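You operate a simulated robot arm through the tools that you are given. There is no shell and no other tool. Be economical: measure what you need, move in short steps, check, and stop when the job is done.

You are at the controls of a simulated robot arm. One attempt, no reset.

TASK
Fetch the blue wood block and set it on the shelf under the wash bench. Take the pink wood block and put it on the shelf under the wash bench. Fetch the yellow wood block and set it on the shelf under the wash bench. Fetch the green wood block and set it on the wash bench. Fetch the 36 PT type block from the wash bench and set it on the shelf under the wash bench. Take the pink bar of soap on the wash bench and put it away on the shelf under the wash bench. Do these in any order. Set down upright: type block.

The check looks at the end state, three seconds after you hand in, the way a careful person would. Anything else that was tipped, shoved, dropped, spilled or broken makes it a failure.

THE ROBOT
A 7-joint arm with a vacuum gripper, on a carriage that runs on a rail from [0, -1.083] to [0, 1.397] (x, y) and turns from -2.321 to 3.473 rad about z. Base frame: it is fixed where the carriage stands at the start and does not move with it; the origin is on the floor, on the carriage's upright axis, x ahead of it, y to its left, z up. Lengths are in m, angles in rad, forces in N, time in s.
With the tool pointing down near the work surface it reaches from about 0.32 to 0.74 m from the robot's upright axis, wherever it stands. Its first joint turns from -2.897 to 2.897 rad. Places, roughly: blue wood block [0.5, 0, 1]; green wood block [0.5, -0.25, 1]; pink bar of soap (9x6x4 cm) [0.5, 1.7, 0.9]; pink wood block [0.5, -0.25, 1]; shelf under the wash bench [0.7, 1.2, 0.3]; type block [0.75, 0.25, 1]; wash bench [0.7, 1.2, 0.9]; yellow wood block [0.5, -0.25, 1]. Payload 1.06 kg.
Tool frame: the origin (TCP) lies in the middle of the cups' lips, and z points out of the cups. The gripper has 1 cup of 0.024 m across, covering 0.024 by 0.024 m (tool x, y); the bellows give 0.008 m. With the vacuum on, a cup seals on a smooth face that it is pressed against (1 to 4 N); it does not hold porous or soft things. The pull reaches 23 N.
Orientation is that of the tool frame in the base frame, as a unit quaternion [x, y, z, w]. With the cups facing straight down, the tool's x points along the base's -x, its y along +y and its z along -z.

THE INTERFACE
- The arm moves only by the tool move_arm. Its argument "series" is a list that holds one entry, the list of rows, each a list of 7 numbers: the vacuum: 1 switches it on, 0 off, then the shift along the tool's x, y, z in m, then the turn, a rotation vector about the tool's x, y, z in degrees. In form: [[[vacuum, x, y, z, ax, ay, az], ...]]. A call has 1 to 20 rows; each row shifts and turns the commanded pose from where the row before left it, along the tool's axes as they then stand. A row lasts 0.2 s, in which the tool goes at most 0.05 m and 0.15 rad; a call with a longer step from one row to the next is refused whole, and so is a gripper value outside its range. Where a pose cannot be reached the arm comes as near as it can. A force on the tool above 40 N (or 10 N above the force at the start of the call, whichever is more), or a blocked arm, ends the call early, and 0.2 s more pass. The pull builds up within a second once a cup has sealed. Time passes only in rows, and 0.2 s behind the last, so rows that do not move give it time. It gives the time, the measured TCP pose, the force on the tool (base axes) and the pull of the vacuum at its end, in the units of the frame above (readings bear some noise), with the torque about the TCP (base axes, N m) and any sound that the robot's microphone picked up, and new pictures: "pictures" is both (left out), scene, wrist or none.
- Cameras (640 x 400 px; columns grow to the right, rows downward): "scene" is now at [0.0117, 0.1167, 1.5424]; the picture's right is [-0.27, -0.96, 0.00], its down [-0.75, 0.21, -0.63] and it looks along [0.61, -0.17, -0.78] (base axes); focal length 291 px, centre (320, 200). "wrist" rides on the gripper at [0.078, 0.019, -0.096] in the tool frame; the picture's right is [-0.24, 0.97, 0.00], its down [-0.71, -0.17, -0.69] and it looks along [-0.67, -0.16, 0.73] (tool axes); focal length 243 px, centre (320, 200).
- slide_trunk(by): slides the trunk up (or, below 0, down) by that many m; the arm and the scene camera ride with it, the base frame stays. It gives what a move gives, with no picture.
- base_move(legs): drives the robot by 1 to 6 legs, each [ahead, left, turn to the left] in m, m and rad, along the robot's own axes; the way and the turn of a leg run together, so that a leg with both is an arc; at most 1.5 m and 3.142 rad a leg. The arm and the cameras ride along, it lands a little off, and it stops where it bumps. It keeps to its track: a leg is cut to what the track allows. It gives what a move gives, and a new picture of the scene camera.
- pan_tilt(pan, tilt): turns the head with the scene camera to pan (to the left, within 2.705 rad either way) and tilt (down, from -0.506 to 1.204), counted from straight ahead of the robot. It gives what a move gives, and a new picture of the scene camera.
- measure_at(camera, pixels): for up to 12 pixels [column, row] of the newest picture of that camera ("zoom" is the newest enlarged one), the place [x, y, z] in the base frame of the surface seen there, good to about 0.002 m, but the place of the scene camera against the robot may be out by one fixed shift of up to 0.025 m in any direction. No time passes.
- close_up(camera, box): a new picture of the part [left, top, right, bottom] of that camera's present view, enlarged. No time passes.
- job_done(): hands the job in; it is judged then, once.

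Keep the steps short. Do not move on a guess: measure, check each grasp and each placing, and mend mistakes. In all there are 124 turns and 260 pictures (those below and enlarged ones count). Leave the vacuum off and the arm clear of the work at the hand-in unless told otherwise, and finish with a single line.

The tools are called after "Emit:" as name(argument=value, ...) on one line, values as JSON. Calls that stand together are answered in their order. move_arm: Moves the arm, as the interface text tells. Its arguments: {"type":"object","properties":{"series":{"type":"array"},"pictures":{"type":"string","enum":["both","scene","wrist","none"]}},"required":["series"]} The other tools are called the same way: slide_trunk (by) slides the trunk up or down; base_move (legs) drives the base; pan_tilt (pan, tilt) turns the head that bears the scene camera; measure_at (camera, pixels) gives the place of the surface under pixels of a picture; close_up (camera, box) takes an enlarged picture of a part of a camera's view; job_done () hands the job in.

At the start:

```text
clock: 0.0
tool_pos: [0.4546, 0.04, 1.1376]
orientation: [0.0, 1.0, -0.001, -0.001]
wrist_force: [-0.9, -0.1, 0.5]
torque: [0.02, -0.03, 0.01]
pull: 0.1
trunk travel left (down, up): [-0.475, 0.115]
robot x, y, heading: [0.0012, -0.0034, 0.003]
head pan, tilt: [-0.269, 0.89]
```

scene: 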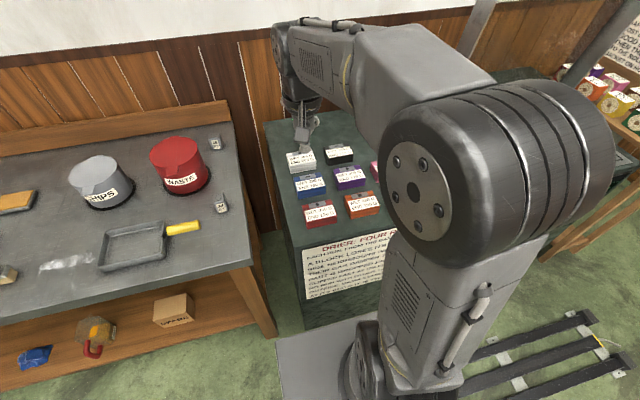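
wrist: 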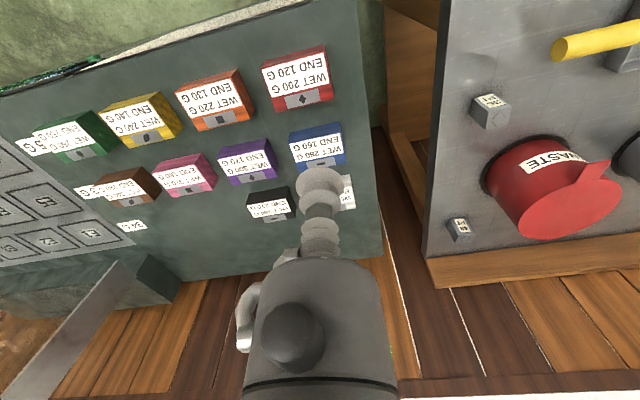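

I see the drier table with labelled blocks, a sign on its front, and the wash bench to the left. First I read the sign and the blocks by close-ups.

Emit:
close_up(camera="scene", box=[270, 120, 400, 310])

Emit:
close_up(camera="wrist", box=[0, 30, 380, 260])

Emit:
pan_tilt(pan=0.9, tilt=0.75)

```text
2.11 times, centred on (335, 215) of scene
```

zoom: 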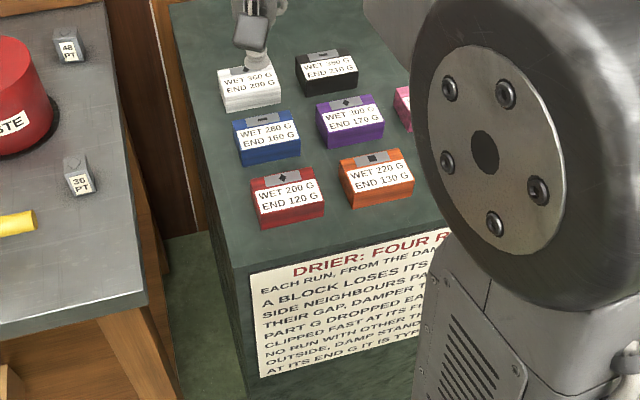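

```text
1.68 times, centred on (190, 145) of wrist
```

zoom: 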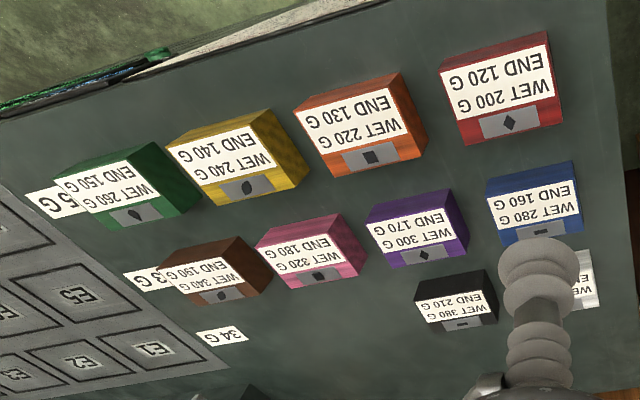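

```text
clock: 1.4
tool_pos: [0.4546, 0.0412, 1.1392]
orientation: [0.0, 1.0, -0.001, 0.0]
wrist_force: [-1.0, -0.2, -0.6]
torque: [-0.01, 0.0, 0.0]
pull: 0.0
trunk travel left (down, up): [-0.475, 0.115]
robot x, y, heading: [0.0005, 0.0013, 0.001]
head pan, tilt: [0.901, 0.75]
```

scene: 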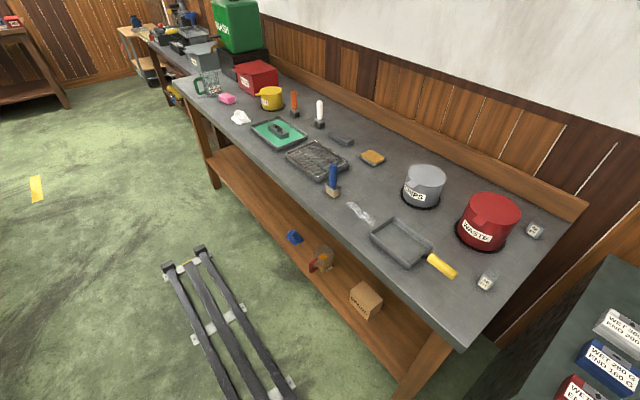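

I need the geometry of the bench top, shelf and the things on them. I measure bench edge, shelf edge, and type blocks, and enlarge the near bench.

Emit:
measure_at(camera="scene", pixels=[[458, 348], [380, 287], [250, 165], [180, 82], [560, 215], [395, 385], [335, 320], [270, 240], [215, 165], [355, 270], [365, 290], [227, 98]])

Emit:
close_up(camera="scene", box=[400, 180, 580, 300])

Emit:
close_up(camera="scene", box=[180, 40, 380, 200])

Emit:
close_up(camera="scene", box=[200, 140, 480, 400])

```text
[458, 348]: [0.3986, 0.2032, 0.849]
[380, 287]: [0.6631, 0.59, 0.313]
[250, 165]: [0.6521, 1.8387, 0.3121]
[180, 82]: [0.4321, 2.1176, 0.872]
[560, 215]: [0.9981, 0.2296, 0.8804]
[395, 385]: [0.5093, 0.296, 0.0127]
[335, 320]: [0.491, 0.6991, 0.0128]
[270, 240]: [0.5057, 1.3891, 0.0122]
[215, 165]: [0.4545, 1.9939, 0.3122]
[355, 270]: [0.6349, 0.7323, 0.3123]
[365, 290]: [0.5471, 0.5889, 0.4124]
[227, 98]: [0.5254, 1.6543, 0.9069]
```

```text
3.33 times, centred on (490, 240) of scene
```

zoom: 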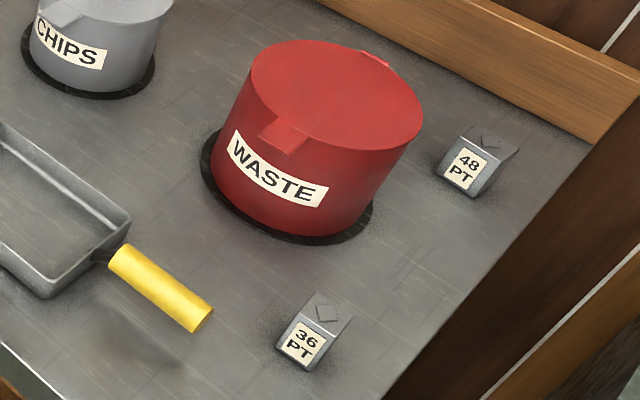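

```text
2.50 times, centred on (280, 120) of scene
```

zoom: 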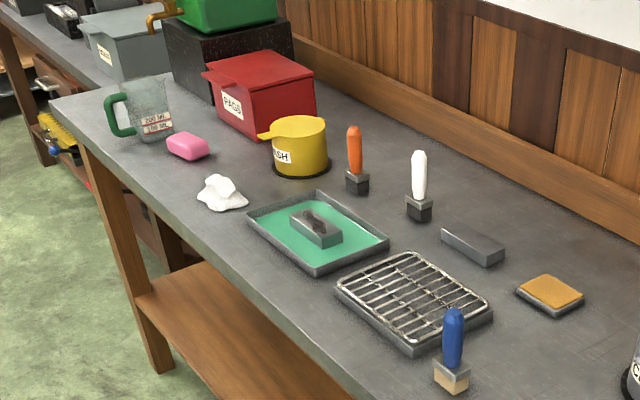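

```text
1.54 times, centred on (340, 270) of scene
```

zoom: 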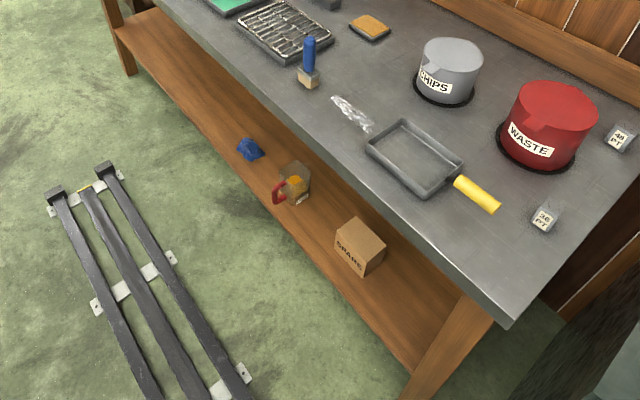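

Bench top is at z≈0.87 with its front edge at x≈0.40; the shelf is at z≈0.312. Now I measure the blocks on the drier in the wrist picture: label and metal tag of blue, pink, yellow and green.

Emit:
measure_at(camera="wrist", pixels=[[319, 137], [318, 150], [321, 164], [185, 167], [189, 190], [139, 115], [145, 137], [62, 130], [79, 153], [300, 220], [240, 165], [30, 215]])

Emit:
close_up(camera="wrist", box=[0, 80, 220, 220])

Emit:
close_up(camera="wrist", box=[210, 80, 390, 220])

```text
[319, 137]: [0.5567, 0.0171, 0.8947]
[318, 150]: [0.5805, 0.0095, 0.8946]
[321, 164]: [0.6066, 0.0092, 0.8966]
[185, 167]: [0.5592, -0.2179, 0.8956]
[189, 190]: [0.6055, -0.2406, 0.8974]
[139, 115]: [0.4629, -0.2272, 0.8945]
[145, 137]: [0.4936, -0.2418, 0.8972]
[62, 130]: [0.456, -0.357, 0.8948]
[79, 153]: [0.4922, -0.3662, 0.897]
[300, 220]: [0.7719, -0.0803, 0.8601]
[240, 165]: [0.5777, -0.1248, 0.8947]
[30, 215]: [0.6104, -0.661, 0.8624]
```

```text
2.86 times, centred on (110, 150) of wrist
```

zoom: 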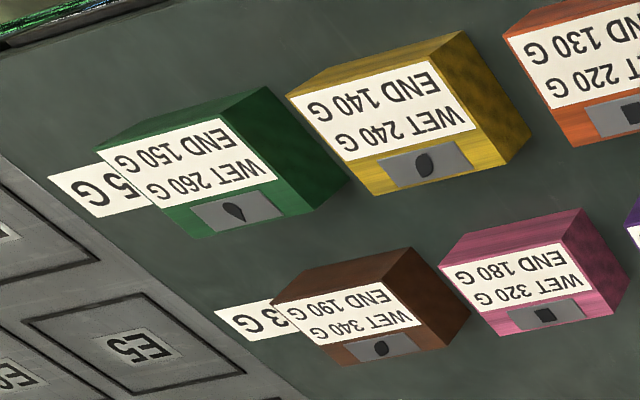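

```text
2.86 times, centred on (300, 150) of wrist
```

zoom: 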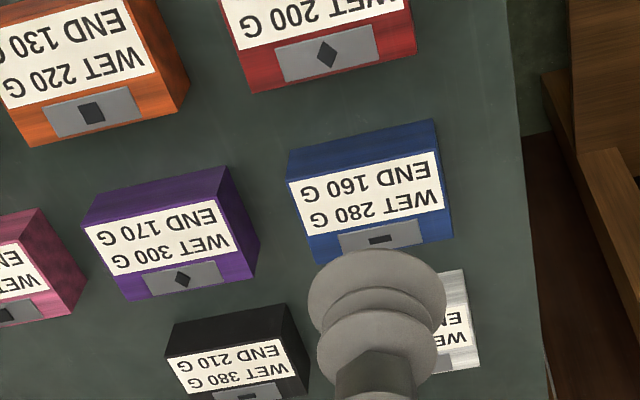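

Tops are at z≈0.895 on a table of z≈0.86, with a raised metal tag at the far side. I measure the blue block's corners and tag in the last zoom.

Emit:
measure_at(camera="zoom", pixels=[[292, 184], [436, 152], [451, 234], [315, 260], [342, 238], [416, 222], [421, 238], [346, 250], [290, 155], [434, 122], [370, 195], [560, 250]])

```text
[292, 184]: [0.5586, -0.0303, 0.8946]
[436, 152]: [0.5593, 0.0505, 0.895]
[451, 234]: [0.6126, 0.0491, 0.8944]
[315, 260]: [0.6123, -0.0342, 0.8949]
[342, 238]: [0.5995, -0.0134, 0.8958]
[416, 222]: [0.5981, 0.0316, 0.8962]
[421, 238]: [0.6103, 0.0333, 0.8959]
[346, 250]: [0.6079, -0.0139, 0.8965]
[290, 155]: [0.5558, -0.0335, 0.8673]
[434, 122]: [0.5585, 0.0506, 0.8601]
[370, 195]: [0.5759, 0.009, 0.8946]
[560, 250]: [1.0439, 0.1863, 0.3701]
```

Blue block: x 0.557–0.614, y −0.033…0.050, top 0.895; label centre near (0.577, 0.009) clear of the tag. I move the cup to 2 cm above it.

Emit:
move_arm(series=[[[0, -0.0206, -0.0054, 0.0373, 0, 0, 0], [0, -0.0206, -0.0054, 0.0373, 0, 0, 0], [0, -0.0206, -0.0054, 0.0373, 0, 0, 0], [0, -0.0206, -0.0054, 0.0373, 0, 0, 0], [0, -0.0206, -0.0054, 0.0373, 0, 0, 0], [0, -0.0206, -0.0054, 0.0373, 0, 0, 0], [0, 0, 0, 0, 0, 0, 0]]], pictures="wrist")

```text
clock: 3.0
tool_pos: [0.5778, 0.0071, 0.9133]
orientation: [-0.001, 1.0, -0.001, 0.0]
wrist_force: [-0.5, -0.2, -0.4]
torque: [0.01, 0.03, 0.05]
pull: 0.1
trunk travel left (down, up): [-0.475, 0.115]
robot x, y, heading: [0.0013, 0.0023, -0.002]
head pan, tilt: [0.901, 0.75]
```

wrist: 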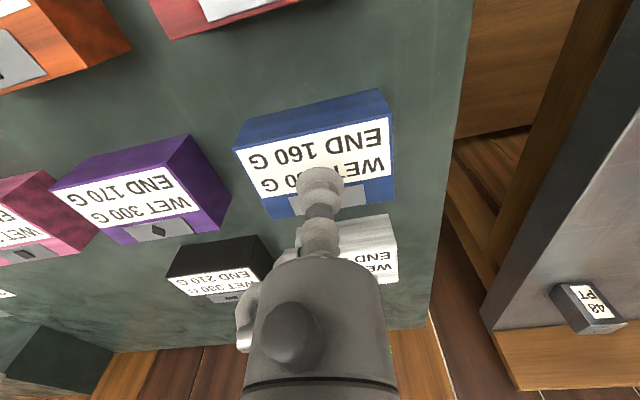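

The cup hangs over the blue label, TCP (0.578, 0.007, 0.913). I turn on the vacuum and press down gently about 2.2 cm, then wait.

Emit:
move_arm(series=[[[1, 0, 0, 0.012, 0, 0, 0], [1, 0, 0, 0.005, 0, 0, 0], [1, 0, 0, 0.004, 0, 0, 0], [1, 0, 0, 0.002, 0, 0, 0], [1, 0, 0, 0, 0, 0, 0], [1, 0, 0, 0, 0, 0, 0], [1, 0, 0, 0, 0, 0, 0], [1, 0, 0, 0, 0, 0, 0]]], pictures="none")

```text
clock: 4.8
tool_pos: [0.5784, 0.0091, 0.8904]
orientation: [0.0, 1.0, 0.001, 0.0]
wrist_force: [3.9, -0.9, 11.3]
torque: [0.0, 0.02, -0.01]
pull: 23.1
trunk travel left (down, up): [-0.475, 0.115]
robot x, y, heading: [-0.0017, -0.0027, -0.003]
head pan, tilt: [0.901, 0.75]
```

Pull is 23 N: sealed on the label. I lift 5 cm slowly and look.

Emit:
move_arm(series=[[[1, 0, 0, -0.005, 0, 0, 0], [1, 0, 0, -0.01, 0, 0, 0], [1, 0, 0, -0.015, 0, 0, 0], [1, 0, 0, -0.02, 0, 0, 0], [1, 0, 0, 0, 0, 0, 0]]], pictures="wrist")

```text
clock: 6.0
tool_pos: [0.5782, 0.0076, 0.9417]
orientation: [0.0, 1.0, 0.001, 0.0]
wrist_force: [0.4, 0.3, -0.4]
torque: [-0.04, 0.02, -0.03]
pull: 23.8
trunk travel left (down, up): [-0.475, 0.115]
robot x, y, heading: [0.0011, -0.003, -0.001]
head pan, tilt: [0.901, 0.75]
```

wrist: 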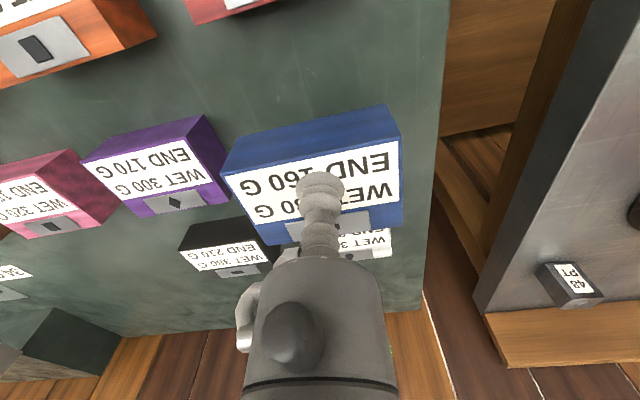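

The blue block hangs level and free. I lift it to z≈1.10 and draw it back to x≈0.35.

Emit:
move_arm(series=[[[1, 0, 0, -0.04, 0, 0, 0], [1, 0, 0, -0.04, 0, 0, 0], [1, 0, 0, -0.04, 0, 0, 0], [1, 0, 0, -0.04, 0, 0, 0], [1, 0.038, 0, 0, 0, 0, 0], [1, 0.038, 0, 0, 0, 0, 0], [1, 0.038, 0, 0, 0, 0, 0], [1, 0.038, 0, 0, 0, 0, 0], [1, 0.038, 0, 0, 0, 0, 0], [1, 0.038, 0, 0, 0, 0, 0], [1, 0, 0, 0, 0, 0, 0]]], pictures="none")

Emit:
base_move(legs=[[0, 1.1, 0]])

Emit:
pan_tilt(pan=0, tilt=1.0)

```text
clock: 8.4
tool_pos: [0.3477, 0.0105, 1.1007]
orientation: [0.0, 1.0, 0.0, 0.0]
wrist_force: [0.1, 0.4, -0.5]
torque: [0.0, 0.01, 0.02]
pull: 23.6
trunk travel left (down, up): [-0.475, 0.115]
robot x, y, heading: [0.0045, 0.0014, 0.004]
head pan, tilt: [0.901, 0.75]
```

```text
clock: 14.0
tool_pos: [0.3494, 1.1052, 1.1004]
orientation: [0.005, 1.0, 0.0, 0.0]
wrist_force: [-0.8, 0.0, -1.5]
torque: [-0.01, 0.02, -0.01]
pull: 22.8
trunk travel left (down, up): [-0.475, 0.115]
robot x, y, heading: [-0.0012, 1.0973, -0.012]
head pan, tilt: [0.901, 0.75]
```

scene: 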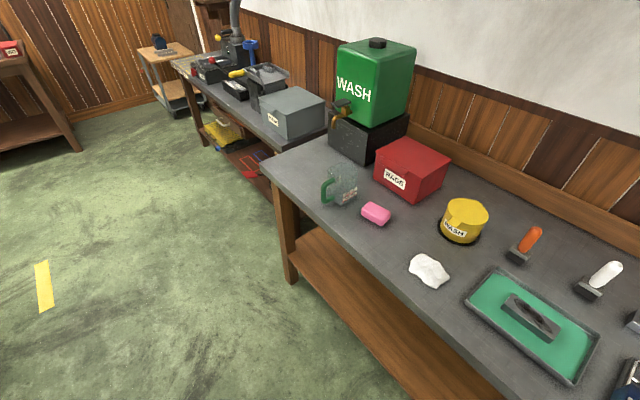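

```text
clock: 15.2
tool_pos: [0.3489, 1.1047, 1.1014]
orientation: [0.005, 1.0, 0.0, 0.0]
wrist_force: [-0.4, -0.4, -0.3]
torque: [-0.03, 0.0, 0.02]
pull: 22.5
trunk travel left (down, up): [-0.475, 0.115]
robot x, y, heading: [-0.0035, 1.0989, -0.013]
head pan, tilt: [0.0, 1.0]
```

scene: 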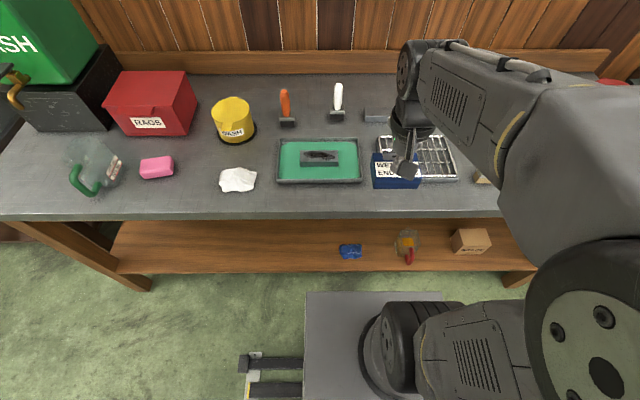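

The block hangs at the bench front. I measure shelf edges, bench edge, and the shelf contents in this view.

Emit:
measure_at(camera="scene", pixels=[[200, 269], [200, 277], [200, 224], [200, 214], [340, 252], [350, 250], [398, 245], [410, 262], [452, 245], [155, 272], [395, 168], [310, 294]])

```text
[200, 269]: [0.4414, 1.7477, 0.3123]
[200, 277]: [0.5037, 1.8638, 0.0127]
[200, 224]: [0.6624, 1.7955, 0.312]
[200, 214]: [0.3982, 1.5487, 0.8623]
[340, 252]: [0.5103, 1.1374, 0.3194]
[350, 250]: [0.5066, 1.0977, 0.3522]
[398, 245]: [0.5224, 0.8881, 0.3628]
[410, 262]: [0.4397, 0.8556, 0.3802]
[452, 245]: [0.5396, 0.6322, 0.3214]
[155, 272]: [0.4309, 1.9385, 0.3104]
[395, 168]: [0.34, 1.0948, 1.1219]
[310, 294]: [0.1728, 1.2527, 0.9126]
```

The shelf is at z 0.312 from x≈0.437 back; free from y≈1.2 to 1.95. To get the forearm under the bench top I will approach obliquely: drive to y≈1.34, turn 0.72 rad left, and lower the trunk.

Emit:
base_move(legs=[[0, 0.244, 0], [0, 0, 0.724]])

Emit:
slide_trunk(by=-0.475)

Emit:
pan_tilt(pan=0.1, tilt=0.6)

```text
clock: 18.9
tool_pos: [0.252, 1.5781, 1.1003]
orientation: [-0.358, 0.934, 0.0, -0.001]
wrist_force: [-0.3, 0.2, -2.1]
torque: [0.0, 0.03, 0.02]
pull: 22.8
trunk travel left (down, up): [-0.475, 0.115]
robot x, y, heading: [-0.0016, 1.335, 0.731]
head pan, tilt: [0.0, 1.0]
```

scene: 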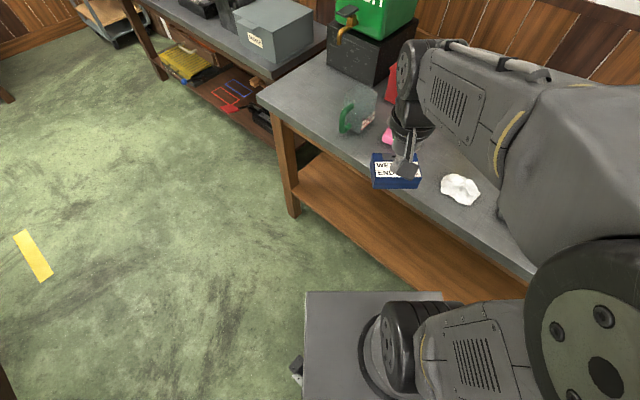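

```text
refused: -0.475 is not a number from -0.4 to 0.4
```

```text
clock: 19.8
tool_pos: [0.2519, 1.5783, 1.1005]
orientation: [-0.358, 0.934, -0.001, 0.0]
wrist_force: [-0.9, -0.8, -1.7]
torque: [-0.01, 0.01, -0.01]
pull: 23.1
trunk travel left (down, up): [-0.475, 0.115]
robot x, y, heading: [-0.0004, 1.3356, 0.732]
head pan, tilt: [0.099, 0.6]
```

scene: 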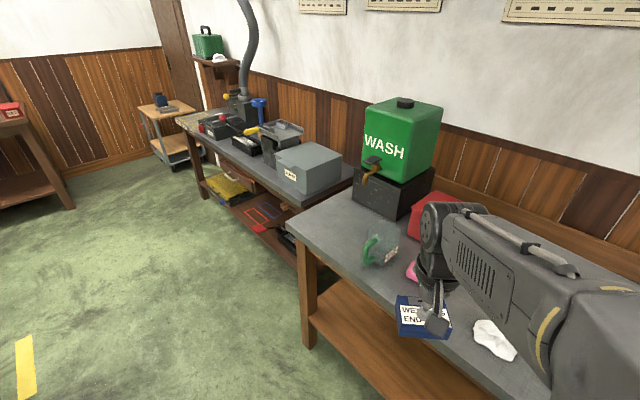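

The slide is limited to 0.4 a go; I slide down in two steps.

Emit:
slide_trunk(by=-0.4)

Emit:
slide_trunk(by=-0.07)

Emit:
move_arm(series=[[[1, 0, 0, 0.04, 0, 0, 0], [1, 0, 0, 0.04, 0, 0, 0], [1, 0, 0, 0.04, 0, 0, 0], [1, 0, 0, 0.04, 0, 0, 0], [1, 0, 0, 0.04, 0, 0, 0], [1, 0, 0, 0.015, 0, 0, 0], [1, 0, 0, 0, 0, 0, 0]]], pictures="both")

```text
clock: 23.6
tool_pos: [0.2524, 1.5786, 0.7011]
orientation: [-0.357, 0.934, 0.0, 0.0]
wrist_force: [0.6, -0.2, -0.5]
torque: [-0.01, 0.04, 0.0]
pull: 22.8
trunk travel left (down, up): [-0.075, 0.515]
robot x, y, heading: [-0.0016, 1.3385, 0.731]
head pan, tilt: [0.099, 0.6]
```

```text
clock: 24.7
tool_pos: [0.2523, 1.5787, 0.6308]
orientation: [-0.357, 0.934, 0.0, 0.0]
wrist_force: [-0.4, 0.5, -1.4]
torque: [0.0, 0.02, -0.03]
pull: 23.2
trunk travel left (down, up): [-0.005, 0.585]
robot x, y, heading: [0.0011, 1.3344, 0.733]
head pan, tilt: [0.099, 0.6]
```

```text
clock: 26.3
tool_pos: [0.2524, 1.576, 0.4158]
orientation: [-0.358, 0.934, 0.0, 0.0]
wrist_force: [0.5, 0.0, -1.1]
torque: [0.0, -0.02, 0.01]
pull: 22.6
trunk travel left (down, up): [-0.005, 0.585]
robot x, y, heading: [0.0006, 1.3382, 0.733]
head pan, tilt: [0.099, 0.6]
```

scene: 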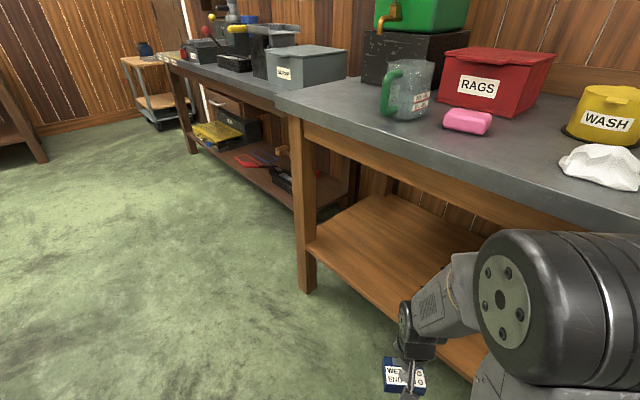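
wrist: 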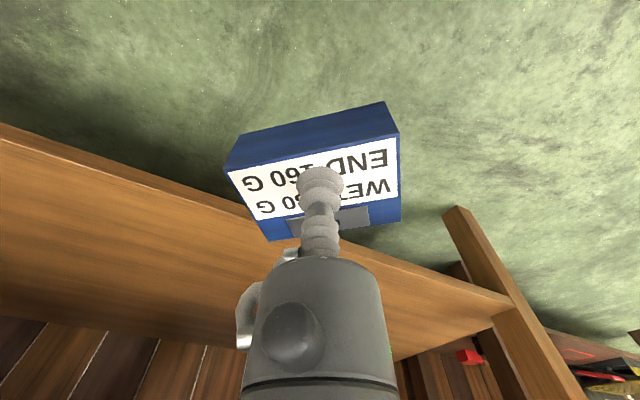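

There is an apron under the top. I measure its lower edge (around (400,175)) before reaching in.

Emit:
measure_at(camera="scene", pixels=[[340, 140], [340, 146], [340, 150], [420, 178], [420, 183], [420, 188], [300, 285], [460, 330], [370, 225]])

```text
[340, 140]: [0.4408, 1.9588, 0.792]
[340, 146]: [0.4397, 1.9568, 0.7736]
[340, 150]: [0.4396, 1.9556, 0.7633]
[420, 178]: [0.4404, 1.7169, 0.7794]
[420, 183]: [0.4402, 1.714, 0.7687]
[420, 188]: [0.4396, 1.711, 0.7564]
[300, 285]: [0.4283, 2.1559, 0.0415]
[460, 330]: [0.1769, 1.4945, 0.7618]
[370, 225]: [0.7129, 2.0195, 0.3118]
```

Apron goes to z≈0.75. I measure the top of the wrist in the picture to know its clearance.

Emit:
measure_at(camera="scene", pixels=[[410, 303], [405, 320], [430, 290], [450, 260], [465, 256], [405, 362], [420, 350], [420, 205], [420, 196], [420, 200]])

```text
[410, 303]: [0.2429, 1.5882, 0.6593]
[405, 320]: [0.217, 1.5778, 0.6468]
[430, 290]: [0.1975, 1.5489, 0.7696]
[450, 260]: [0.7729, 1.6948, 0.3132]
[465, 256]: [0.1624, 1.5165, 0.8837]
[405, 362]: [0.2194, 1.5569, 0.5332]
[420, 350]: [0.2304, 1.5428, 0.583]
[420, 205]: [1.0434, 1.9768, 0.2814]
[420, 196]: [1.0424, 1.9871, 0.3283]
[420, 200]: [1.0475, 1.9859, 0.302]
```

Wrist top is only ~0.27 above the TCP, so it clears the apron at TCP 0.375. I lower 4 cm and reach in radially 0.36 m.

Emit:
move_arm(series=[[[1, 0, 0, 0.02, 0, 0, 0], [1, 0, 0, 0.018, 0, 0, 0], [1, -0.04, 0, 0, 0, 0, 0], [1, -0.04, 0, 0, 0, 0, 0], [1, -0.04, 0, 0, 0, 0, 0], [1, -0.04, 0, 0, 0, 0, 0], [1, -0.04, 0, 0, 0, 0, 0], [1, -0.04, 0, 0, 0, 0, 0], [1, -0.04, 0, 0, 0, 0, 0], [1, -0.04, 0, 0, 0, 0, 0], [1, -0.04, 0, 0, 0, 0, 0], [1, 0, 0, 0, 0, 0, 0]]], pictures="both")

```text
clock: 28.9
tool_pos: [0.5206, 1.8184, 0.3798]
orientation: [-0.358, 0.934, -0.001, -0.001]
wrist_force: [-0.4, -0.4, -0.8]
torque: [-0.02, 0.03, 0.05]
pull: 22.9
trunk travel left (down, up): [-0.005, 0.585]
robot x, y, heading: [0.0025, 1.3355, 0.733]
head pan, tilt: [0.099, 0.6]
```

scene: 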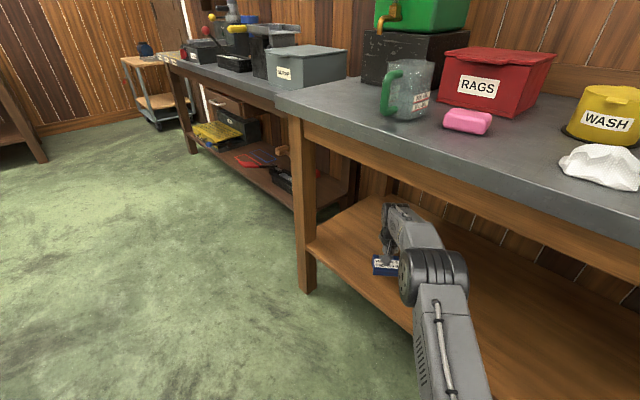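
wrist: 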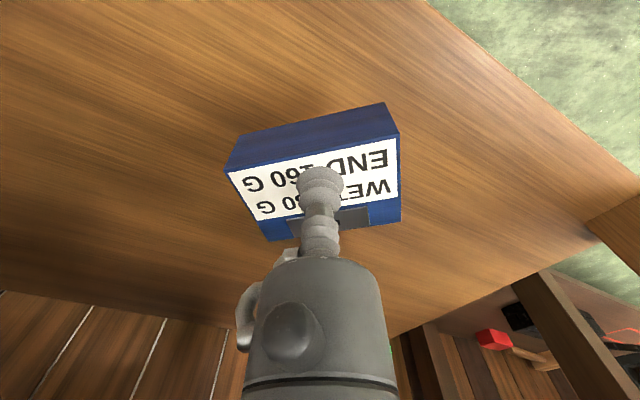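

The block is over the shelf, clear of the edge. I lower ~3.5 cm, slowly at the end, keeping the vacuum on.

Emit:
move_arm(series=[[[1, 0, 0, 0.014, 0, 0, 0], [1, 0, 0, 0.01, 0, 0, 0], [1, 0, 0, 0.005, 0, 0, 0], [1, 0, 0, 0.004, 0, 0, 0], [1, 0, 0, 0, 0, 0, 0]]], pictures="wrist")

```text
clock: 30.1
tool_pos: [0.5203, 1.8191, 0.3446]
orientation: [-0.358, 0.934, 0.001, 0.0]
wrist_force: [-0.1, -0.4, -1.5]
torque: [0.0, -0.02, 0.02]
pull: 23.1
trunk travel left (down, up): [-0.005, 0.585]
robot x, y, heading: [0.0, 1.3371, 0.731]
head pan, tilt: [0.099, 0.6]
```

wrist: 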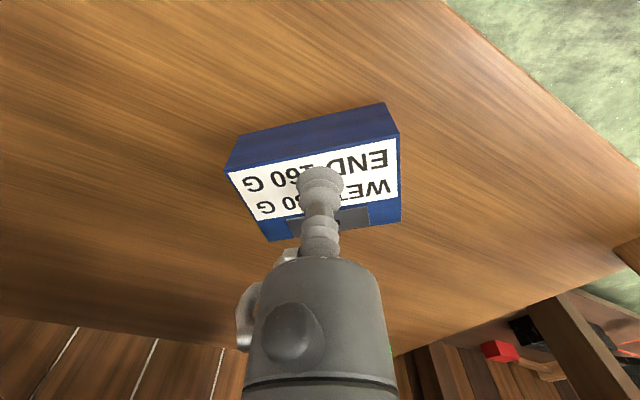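

No contact yet (force about the hanging weight). I go on in 2 mm steps.

Emit:
move_arm(series=[[[1, 0, 0, 0.002, 0, 0, 0], [1, 0, 0, 0.002, 0, 0, 0], [1, 0, 0, 0, 0, 0, 0]]], pictures="none")

```text
clock: 30.9
tool_pos: [0.521, 1.8199, 0.3415]
orientation: [-0.358, 0.934, 0.0, 0.001]
wrist_force: [-0.8, -0.3, -0.9]
torque: [0.0, 0.01, -0.02]
pull: 23.0
trunk travel left (down, up): [-0.005, 0.585]
robot x, y, heading: [-0.0014, 1.3388, 0.735]
head pan, tilt: [0.099, 0.6]
```

Emit:
move_arm(series=[[[1, 0, 0, 0.002, 0, 0, 0], [1, 0, 0, 0.002, 0, 0, 0], [1, 0, 0, 0, 0, 0, 0]]], pictures="none")

Emit:
measure_at(camera="wrist", pixels=[[290, 150], [250, 120], [420, 130], [420, 240], [250, 185]])

```text
clock: 31.7
tool_pos: [0.5199, 1.8178, 0.3362]
orientation: [-0.358, 0.934, 0.0, 0.0]
wrist_force: [0.4, 1.0, -1.4]
torque: [0.02, 0.03, 0.02]
pull: 22.9
trunk travel left (down, up): [-0.005, 0.585]
robot x, y, heading: [0.0004, 1.3361, 0.73]
head pan, tilt: [0.099, 0.6]
```

```text
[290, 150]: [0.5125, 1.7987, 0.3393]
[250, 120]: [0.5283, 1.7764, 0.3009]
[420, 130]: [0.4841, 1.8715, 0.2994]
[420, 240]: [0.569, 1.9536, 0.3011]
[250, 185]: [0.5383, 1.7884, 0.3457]
```

The wrist camera puts the shelf at z=0.300 (the scene camera reads ~0.012 high). 2 or 3 mm more to go.

Emit:
move_arm(series=[[[1, 0, 0, 0.002, 0, 0, 0], [1, 0, 0, 0.002, 0, 0, 0], [1, 0, 0, 0.001, 0, 0, 0], [1, 0, 0, 0, 0, 0, 0]]], pictures="none")

```text
clock: 32.7
tool_pos: [0.5216, 1.818, 0.3352]
orientation: [-0.358, 0.934, 0.0, 0.002]
wrist_force: [0.5, 0.9, 16.0]
torque: [0.0, 0.01, 0.02]
pull: 22.4
trunk travel left (down, up): [-0.005, 0.585]
robot x, y, heading: [-0.0019, 1.3369, 0.737]
head pan, tilt: [0.099, 0.6]
```

Contact (16 N up). I release, wait, rise 5 cm and look.

Emit:
move_arm(series=[[[1, 0, 0, -0.001, 0, 0, 0], [0, 0, 0, 0, 0, 0, 0], [0, 0, 0, 0, 0, 0, 0], [0, 0, 0, 0, 0, 0, 0], [0, 0, 0, -0.005, 0, 0, 0], [0, 0, 0, -0.015, 0, 0, 0], [0, 0, 0, -0.02, 0, 0, 0], [0, 0, 0, 0, 0, 0, 0]]], pictures="wrist")

```text
clock: 34.5
tool_pos: [0.5211, 1.8178, 0.373]
orientation: [-0.358, 0.934, 0.0, 0.001]
wrist_force: [-0.4, -0.2, 0.6]
torque: [-0.01, 0.01, 0.0]
pull: 0.1
trunk travel left (down, up): [-0.005, 0.585]
robot x, y, heading: [0.004, 1.3385, 0.736]
head pan, tilt: [0.099, 0.6]
```

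wrist: 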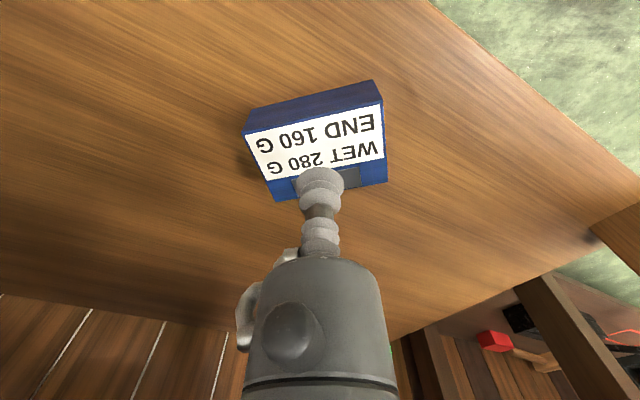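

Blue stands on the shelf. Next the soap: I retract, raise the arm, and bring the trunk back up.

Emit:
move_arm(series=[[[0, 0.04, 0, 0, 0, 0, 0], [0, 0.04, 0, 0, 0, 0, 0], [0, 0.04, 0, 0, 0, 0, 0], [0, 0.04, 0, 0, 0, 0, 0], [0, 0.04, 0, 0, 0, 0, 0], [0, 0.04, 0, 0, 0, 0, 0], [0, 0.04, 0, 0, 0, 0, 0], [0, 0.04, 0, 0, 0, 0, 0], [0, 0.04, 0, 0, 0, 0, 0], [0, 0, 0, -0.045, 0, 0, 0], [0, 0, 0, -0.045, 0, 0, 0], [0, 0, 0, -0.045, 0, 0, 0], [0, 0, 0, -0.045, 0, 0, 0], [0, 0, 0, -0.045, 0, 0, 0], [0, 0, 0, 0, 0, 0, 0]]], pictures="none")

Emit:
slide_trunk(by=0.4)

Emit:
slide_trunk(by=0.17)

Emit:
base_move(legs=[[0, 0, -0.19]])

Emit:
move_arm(series=[[[0, -0.02, 0, 0, 0, 0, 0], [0, 0, 0, 0, 0, 0, 0]]], pictures="wrist")

```text
clock: 37.7
tool_pos: [0.2545, 1.5751, 0.5992]
orientation: [-0.358, 0.934, 0.0, 0.0]
wrist_force: [0.2, 0.2, -0.8]
torque: [-0.03, 0.01, -0.01]
pull: 0.2
trunk travel left (down, up): [-0.005, 0.585]
robot x, y, heading: [0.0027, 1.3356, 0.727]
head pan, tilt: [0.099, 0.6]
```

```text
clock: 41.5
tool_pos: [0.2551, 1.5755, 0.999]
orientation: [-0.358, 0.934, -0.001, 0.0]
wrist_force: [0.1, -0.5, -0.8]
torque: [0.0, -0.04, 0.01]
pull: 0.2
trunk travel left (down, up): [-0.405, 0.185]
robot x, y, heading: [0.0023, 1.3387, 0.735]
head pan, tilt: [0.099, 0.6]
```

```text
clock: 43.5
tool_pos: [0.2541, 1.5759, 1.1698]
orientation: [-0.358, 0.934, 0.001, 0.0]
wrist_force: [0.2, 0.0, -0.2]
torque: [0.0, 0.02, -0.01]
pull: 0.0
trunk travel left (down, up): [-0.575, 0.015]
robot x, y, heading: [-0.0001, 1.3382, 0.727]
head pan, tilt: [0.099, 0.6]
```

```text
clock: 44.6
tool_pos: [0.2925, 1.5241, 1.1702]
orientation: [-0.269, 0.963, 0.0, 0.0]
wrist_force: [0.4, 0.3, -0.5]
torque: [-0.01, 0.01, 0.01]
pull: 0.1
trunk travel left (down, up): [-0.575, 0.015]
robot x, y, heading: [-0.0008, 1.3416, 0.541]
head pan, tilt: [0.099, 0.6]
```

scene: 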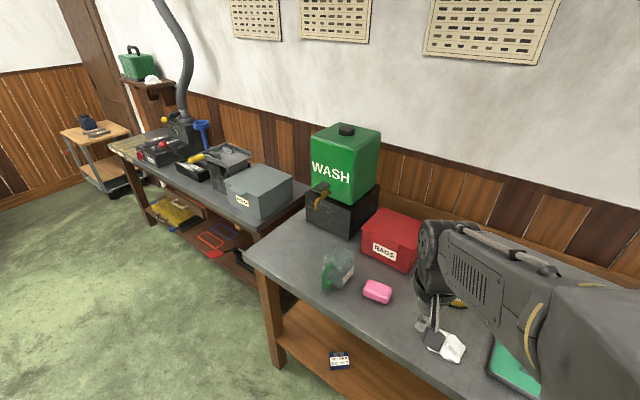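

```text
clock: 45.2
tool_pos: [0.3132, 1.5337, 1.1701]
orientation: [-0.269, 0.963, 0.001, 0.0]
wrist_force: [0.0, 0.6, -0.5]
torque: [-0.01, -0.01, 0.02]
pull: 0.0
trunk travel left (down, up): [-0.575, 0.015]
robot x, y, heading: [-0.0016, 1.3391, 0.541]
head pan, tilt: [0.099, 0.6]
```

wrist: 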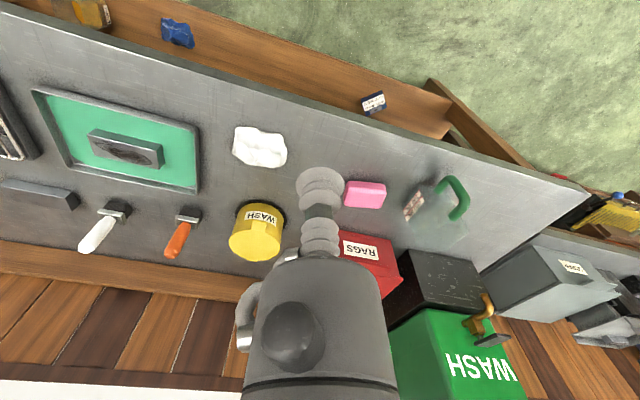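

The wrist picture shows the soap at about (366,193). I measure its top and surroundings.

Emit:
measure_at(camera="wrist", pixels=[[366, 190], [347, 185], [384, 186], [352, 203], [382, 204], [366, 180], [420, 240], [270, 160], [373, 102], [310, 150], [355, 235]])

Emit:
close_up(camera="wrist", box=[300, 150, 480, 260])

```text
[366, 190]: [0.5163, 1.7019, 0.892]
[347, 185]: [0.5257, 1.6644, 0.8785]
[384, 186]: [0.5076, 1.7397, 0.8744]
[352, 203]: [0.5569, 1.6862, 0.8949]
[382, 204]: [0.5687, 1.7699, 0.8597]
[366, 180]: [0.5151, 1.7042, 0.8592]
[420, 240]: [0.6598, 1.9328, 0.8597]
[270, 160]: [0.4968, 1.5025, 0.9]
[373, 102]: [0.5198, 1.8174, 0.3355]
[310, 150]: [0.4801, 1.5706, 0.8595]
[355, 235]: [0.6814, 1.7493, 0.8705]
```

```text
3.56 times, centred on (390, 205) of wrist
```

zoom: 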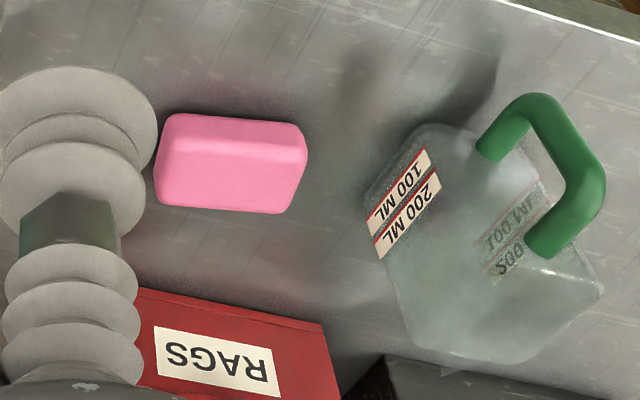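

I measure the soap's top face at several points in the zoom.

Emit:
measure_at(camera="zoom", pixels=[[232, 175], [175, 150], [295, 160], [170, 200], [280, 207], [232, 145], [232, 205], [200, 175], [265, 175]])

```text
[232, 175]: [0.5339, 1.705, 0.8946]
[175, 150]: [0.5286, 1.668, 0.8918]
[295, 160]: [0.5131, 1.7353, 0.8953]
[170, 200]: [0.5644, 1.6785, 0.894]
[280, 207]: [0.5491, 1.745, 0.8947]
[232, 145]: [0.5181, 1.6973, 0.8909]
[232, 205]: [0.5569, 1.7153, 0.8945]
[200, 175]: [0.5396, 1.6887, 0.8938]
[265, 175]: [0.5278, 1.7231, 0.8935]
```

Soap top centre ≈ (0.537, 1.707, 0.8945). I move the cup 2 cm above it.

Emit:
move_arm(series=[[[0, -0.0312, 0.0036, 0.0283, 0, 0, 0], [0, -0.0312, 0.0036, 0.0283, 0, 0, 0], [0, -0.0312, 0.0036, 0.0283, 0, 0, 0], [0, -0.0312, 0.0036, 0.0283, 0, 0, 0], [0, -0.0312, 0.0036, 0.0283, 0, 0, 0], [0, -0.0312, 0.0036, 0.0283, 0, 0, 0], [0, -0.0312, 0.0036, 0.0283, 0, 0, 0], [0, -0.0312, 0.0036, 0.0283, 0, 0, 0], [0, -0.0312, 0.0036, 0.0283, 0, 0, 0], [0, 0, 0, 0, 0, 0, 0]]], pictures="wrist")

```text
clock: 47.4
tool_pos: [0.5354, 1.71, 0.9153]
orientation: [-0.269, 0.963, 0.0, 0.001]
wrist_force: [-0.1, -0.2, 0.4]
torque: [0.01, -0.01, 0.03]
pull: 0.0
trunk travel left (down, up): [-0.575, 0.015]
robot x, y, heading: [-0.001, 1.3367, 0.545]
head pan, tilt: [0.099, 0.6]
```

wrist: 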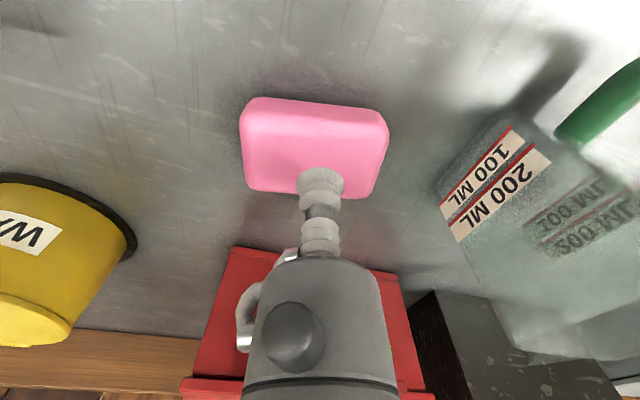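

Position is good, TCP (0.535, 1.710). I press down with vacuum and lift 5 cm if... first just press.

Emit:
move_arm(series=[[[1, 0, 0, 0.014, 0, 0, 0], [1, 0, 0, 0.005, 0, 0, 0], [1, 0, 0, 0.003, 0, 0, 0], [1, 0, 0, 0.002, 0, 0, 0], [1, 0, 0, 0, 0, 0, 0], [1, 0, 0, 0, 0, 0, 0], [1, 0, 0, 0, 0, 0, 0], [1, 0, 0, 0, 0, 0, 0]]], pictures="none")

```text
clock: 49.2
tool_pos: [0.5338, 1.7082, 0.8912]
orientation: [-0.269, 0.963, 0.0, 0.0]
wrist_force: [3.2, 1.9, 14.7]
torque: [0.0, 0.01, -0.01]
pull: 22.7
trunk travel left (down, up): [-0.575, 0.015]
robot x, y, heading: [0.0002, 1.3382, 0.543]
head pan, tilt: [0.099, 0.6]
```

Sealed at 22.7 N. I lift 0.2 m, slowly at first, then retract 0.3 m.

Emit:
move_arm(series=[[[1, 0, 0, -0.005, 0, 0, 0], [1, 0, 0, -0.01, 0, 0, 0], [1, 0, 0, -0.02, 0, 0, 0], [1, 0, 0, -0.04, 0, 0, 0], [1, 0, 0, -0.04, 0, 0, 0], [1, 0, 0, -0.045, 0, 0, 0], [1, 0, 0, -0.045, 0, 0, 0], [1, 0.04, 0, 0, 0, 0, 0], [1, 0.04, 0, 0, 0, 0, 0], [1, 0.04, 0, 0, 0, 0, 0], [1, 0.04, 0, 0, 0, 0, 0], [1, 0.04, 0, 0, 0, 0, 0], [1, 0.04, 0, 0, 0, 0, 0], [1, 0.04, 0, 0, 0, 0, 0], [1, 0.02, 0, 0, 0, 0, 0], [1, 0, 0, 0, 0, 0, 0]]], pictures="wrist")

```text
clock: 52.6
tool_pos: [0.2773, 1.5525, 1.0961]
orientation: [-0.269, 0.963, -0.001, 0.0]
wrist_force: [1.0, -0.2, -1.5]
torque: [0.0, 0.02, -0.03]
pull: 23.0
trunk travel left (down, up): [-0.575, 0.015]
robot x, y, heading: [0.0023, 1.3412, 0.545]
head pan, tilt: [0.099, 0.6]
```

wrist: 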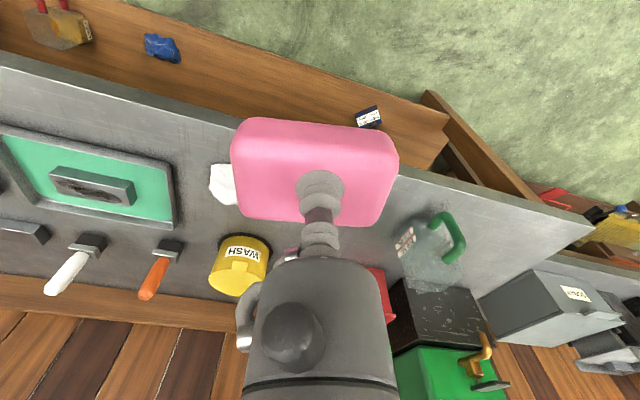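

Soap is held level. I drive 0.14 m back along the rail, turn to heading 0.733, and lower the trunk by 0.57.

Emit:
base_move(legs=[[-0.0738, -0.1218, 0], [0, 0, 0.188]])

Emit:
slide_trunk(by=-0.4)

Emit:
slide_trunk(by=-0.17)

Emit:
move_arm(series=[[[1, 0, 0, 0.045, 0, 0, 0], [1, 0, 0, 0.045, 0, 0, 0], [1, 0, 0, 0.045, 0, 0, 0], [1, 0, 0, 0.01, 0, 0, 0], [1, 0, 0, 0, 0, 0, 0]]], pictures="wrist")

```text
clock: 54.6
tool_pos: [0.2313, 1.46, 1.097]
orientation: [-0.359, 0.934, 0.0, 0.0]
wrist_force: [-0.3, 0.0, -1.5]
torque: [-0.02, -0.03, -0.01]
pull: 22.5
trunk travel left (down, up): [-0.575, 0.015]
robot x, y, heading: [-0.003, 1.1974, 0.735]
head pan, tilt: [0.099, 0.6]
```

scene: 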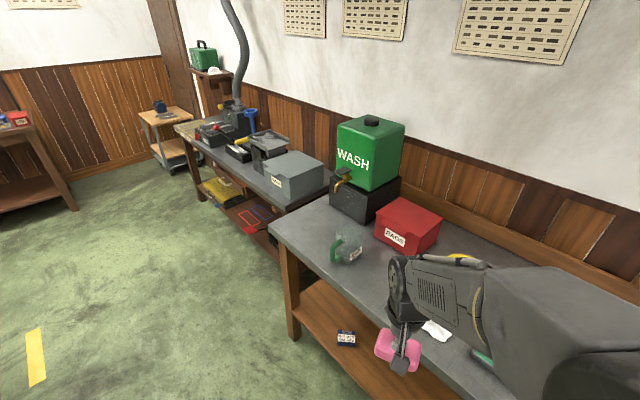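

```text
clock: 58.5
tool_pos: [0.2321, 1.4607, 0.6967]
orientation: [-0.358, 0.934, 0.0, 0.0]
wrist_force: [-1.0, 0.6, -0.9]
torque: [0.06, 0.03, -0.01]
pull: 23.1
trunk travel left (down, up): [-0.175, 0.415]
robot x, y, heading: [-0.0022, 1.1986, 0.73]
head pan, tilt: [0.099, 0.6]
```

```text
clock: 60.4
tool_pos: [0.2301, 1.46, 0.5248]
orientation: [-0.359, 0.933, 0.0, -0.001]
wrist_force: [-0.8, -0.2, -0.5]
torque: [-0.01, 0.0, -0.03]
pull: 23.3
trunk travel left (down, up): [-0.005, 0.585]
robot x, y, heading: [-0.0029, 1.1956, 0.733]
head pan, tilt: [0.099, 0.6]
```

```text
clock: 61.6
tool_pos: [0.2309, 1.4607, 0.383]
orientation: [-0.358, 0.934, 0.0, 0.001]
wrist_force: [-0.1, -0.9, -1.1]
torque: [0.04, 0.01, 0.02]
pull: 22.5
trunk travel left (down, up): [-0.005, 0.585]
robot x, y, heading: [-0.0017, 1.1979, 0.732]
head pan, tilt: [0.099, 0.6]
```

wrist: 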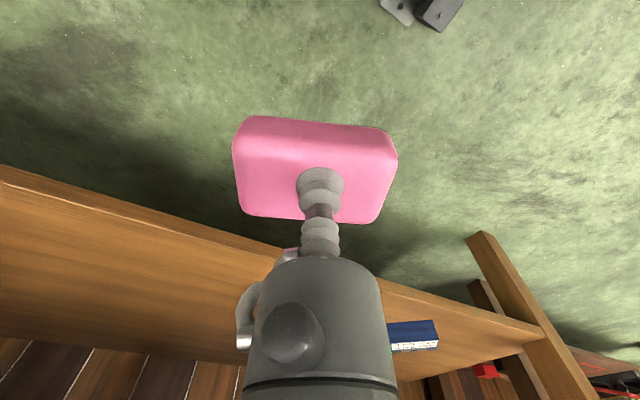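

To leave room beside the blue block I shift 6 cm sideways (−y tool) while reaching in 0.355 m.

Emit:
move_arm(series=[[[1, 0, -0.02, 0, 0, 0, 0], [1, 0, -0.02, 0, 0, 0, 0], [1, 0, -0.02, 0, 0, 0, 0], [1, -0.04, 0, 0, 0, 0, 0], [1, -0.04, 0, 0, 0, 0, 0], [1, -0.04, 0, 0, 0, 0, 0], [1, -0.04, 0, 0, 0, 0, 0], [1, -0.04, 0, 0, 0, 0, 0], [1, -0.04, 0, 0, 0, 0, 0], [1, -0.04, 0, 0, 0, 0, 0], [1, -0.04, 0, 0, 0, 0, 0], [1, -0.035, 0, 0, 0, 0, 0], [1, 0, 0, 0, 0, 0, 0]]], pictures="wrist")

```text
clock: 64.4
tool_pos: [0.5335, 1.6526, 0.3809]
orientation: [-0.359, 0.933, 0.0, -0.001]
wrist_force: [-0.2, -0.9, -0.9]
torque: [0.0, 0.02, 0.02]
pull: 22.8
trunk travel left (down, up): [-0.005, 0.585]
robot x, y, heading: [-0.0027, 1.1947, 0.732]
head pan, tilt: [0.099, 0.6]
```

wrist: 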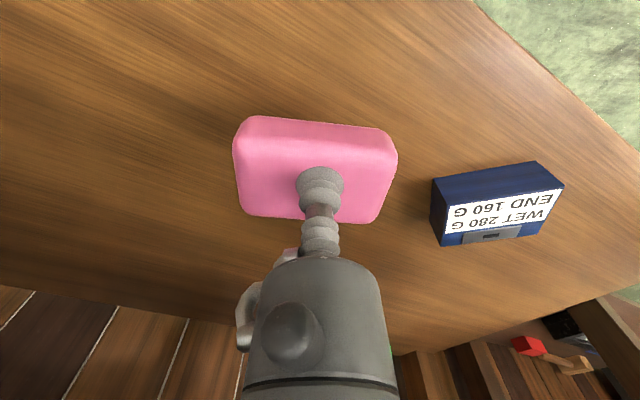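

Soap hangs over a free shelf spot with a gap to blue. I lower 4.7 cm, slowly at the end.

Emit:
move_arm(series=[[[1, 0, 0, 0.02, 0, 0, 0], [1, 0, 0, 0.015, 0, 0, 0], [1, 0, 0, 0.005, 0, 0, 0], [1, 0, 0, 0.003, 0, 0, 0], [1, 0, 0, 0.002, 0, 0, 0], [1, 0, 0, 0.002, 0, 0, 0], [1, 0, 0, 0, 0, 0, 0]]], pictures="none")

```text
clock: 66.0
tool_pos: [0.5358, 1.6533, 0.3354]
orientation: [-0.358, 0.934, 0.0, 0.001]
wrist_force: [0.6, -2.1, 4.6]
torque: [0.01, 0.02, 0.02]
pull: 22.7
trunk travel left (down, up): [-0.005, 0.585]
robot x, y, heading: [-0.0005, 1.1924, 0.738]
head pan, tilt: [0.099, 0.6]
```

Touching (4.6 N up). I release, wait, rise 4 cm and look.

Emit:
move_arm(series=[[[0, 0, 0, 0, 0, 0, 0], [0, 0, 0, 0, 0, 0, 0], [0, 0, 0, 0, 0, 0, 0], [0, 0, 0, 0, 0, 0, 0], [0, 0, 0, -0.005, 0, 0, 0], [0, 0, 0, -0.015, 0, 0, 0], [0, 0, 0, -0.02, 0, 0, 0], [0, 0, 0, 0, 0, 0, 0]]], pictures="wrist")

```text
clock: 67.8
tool_pos: [0.5354, 1.6524, 0.3743]
orientation: [-0.358, 0.934, -0.001, 0.0]
wrist_force: [0.0, -0.2, -0.2]
torque: [0.03, 0.02, 0.02]
pull: 0.1
trunk travel left (down, up): [-0.005, 0.585]
robot x, y, heading: [0.001, 1.1945, 0.729]
head pan, tilt: [0.099, 0.6]
```

wrist: 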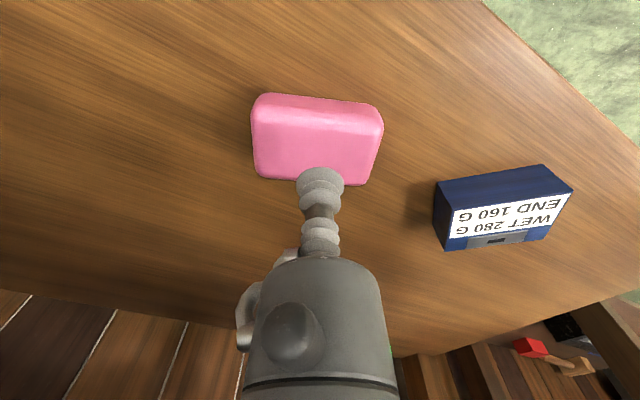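

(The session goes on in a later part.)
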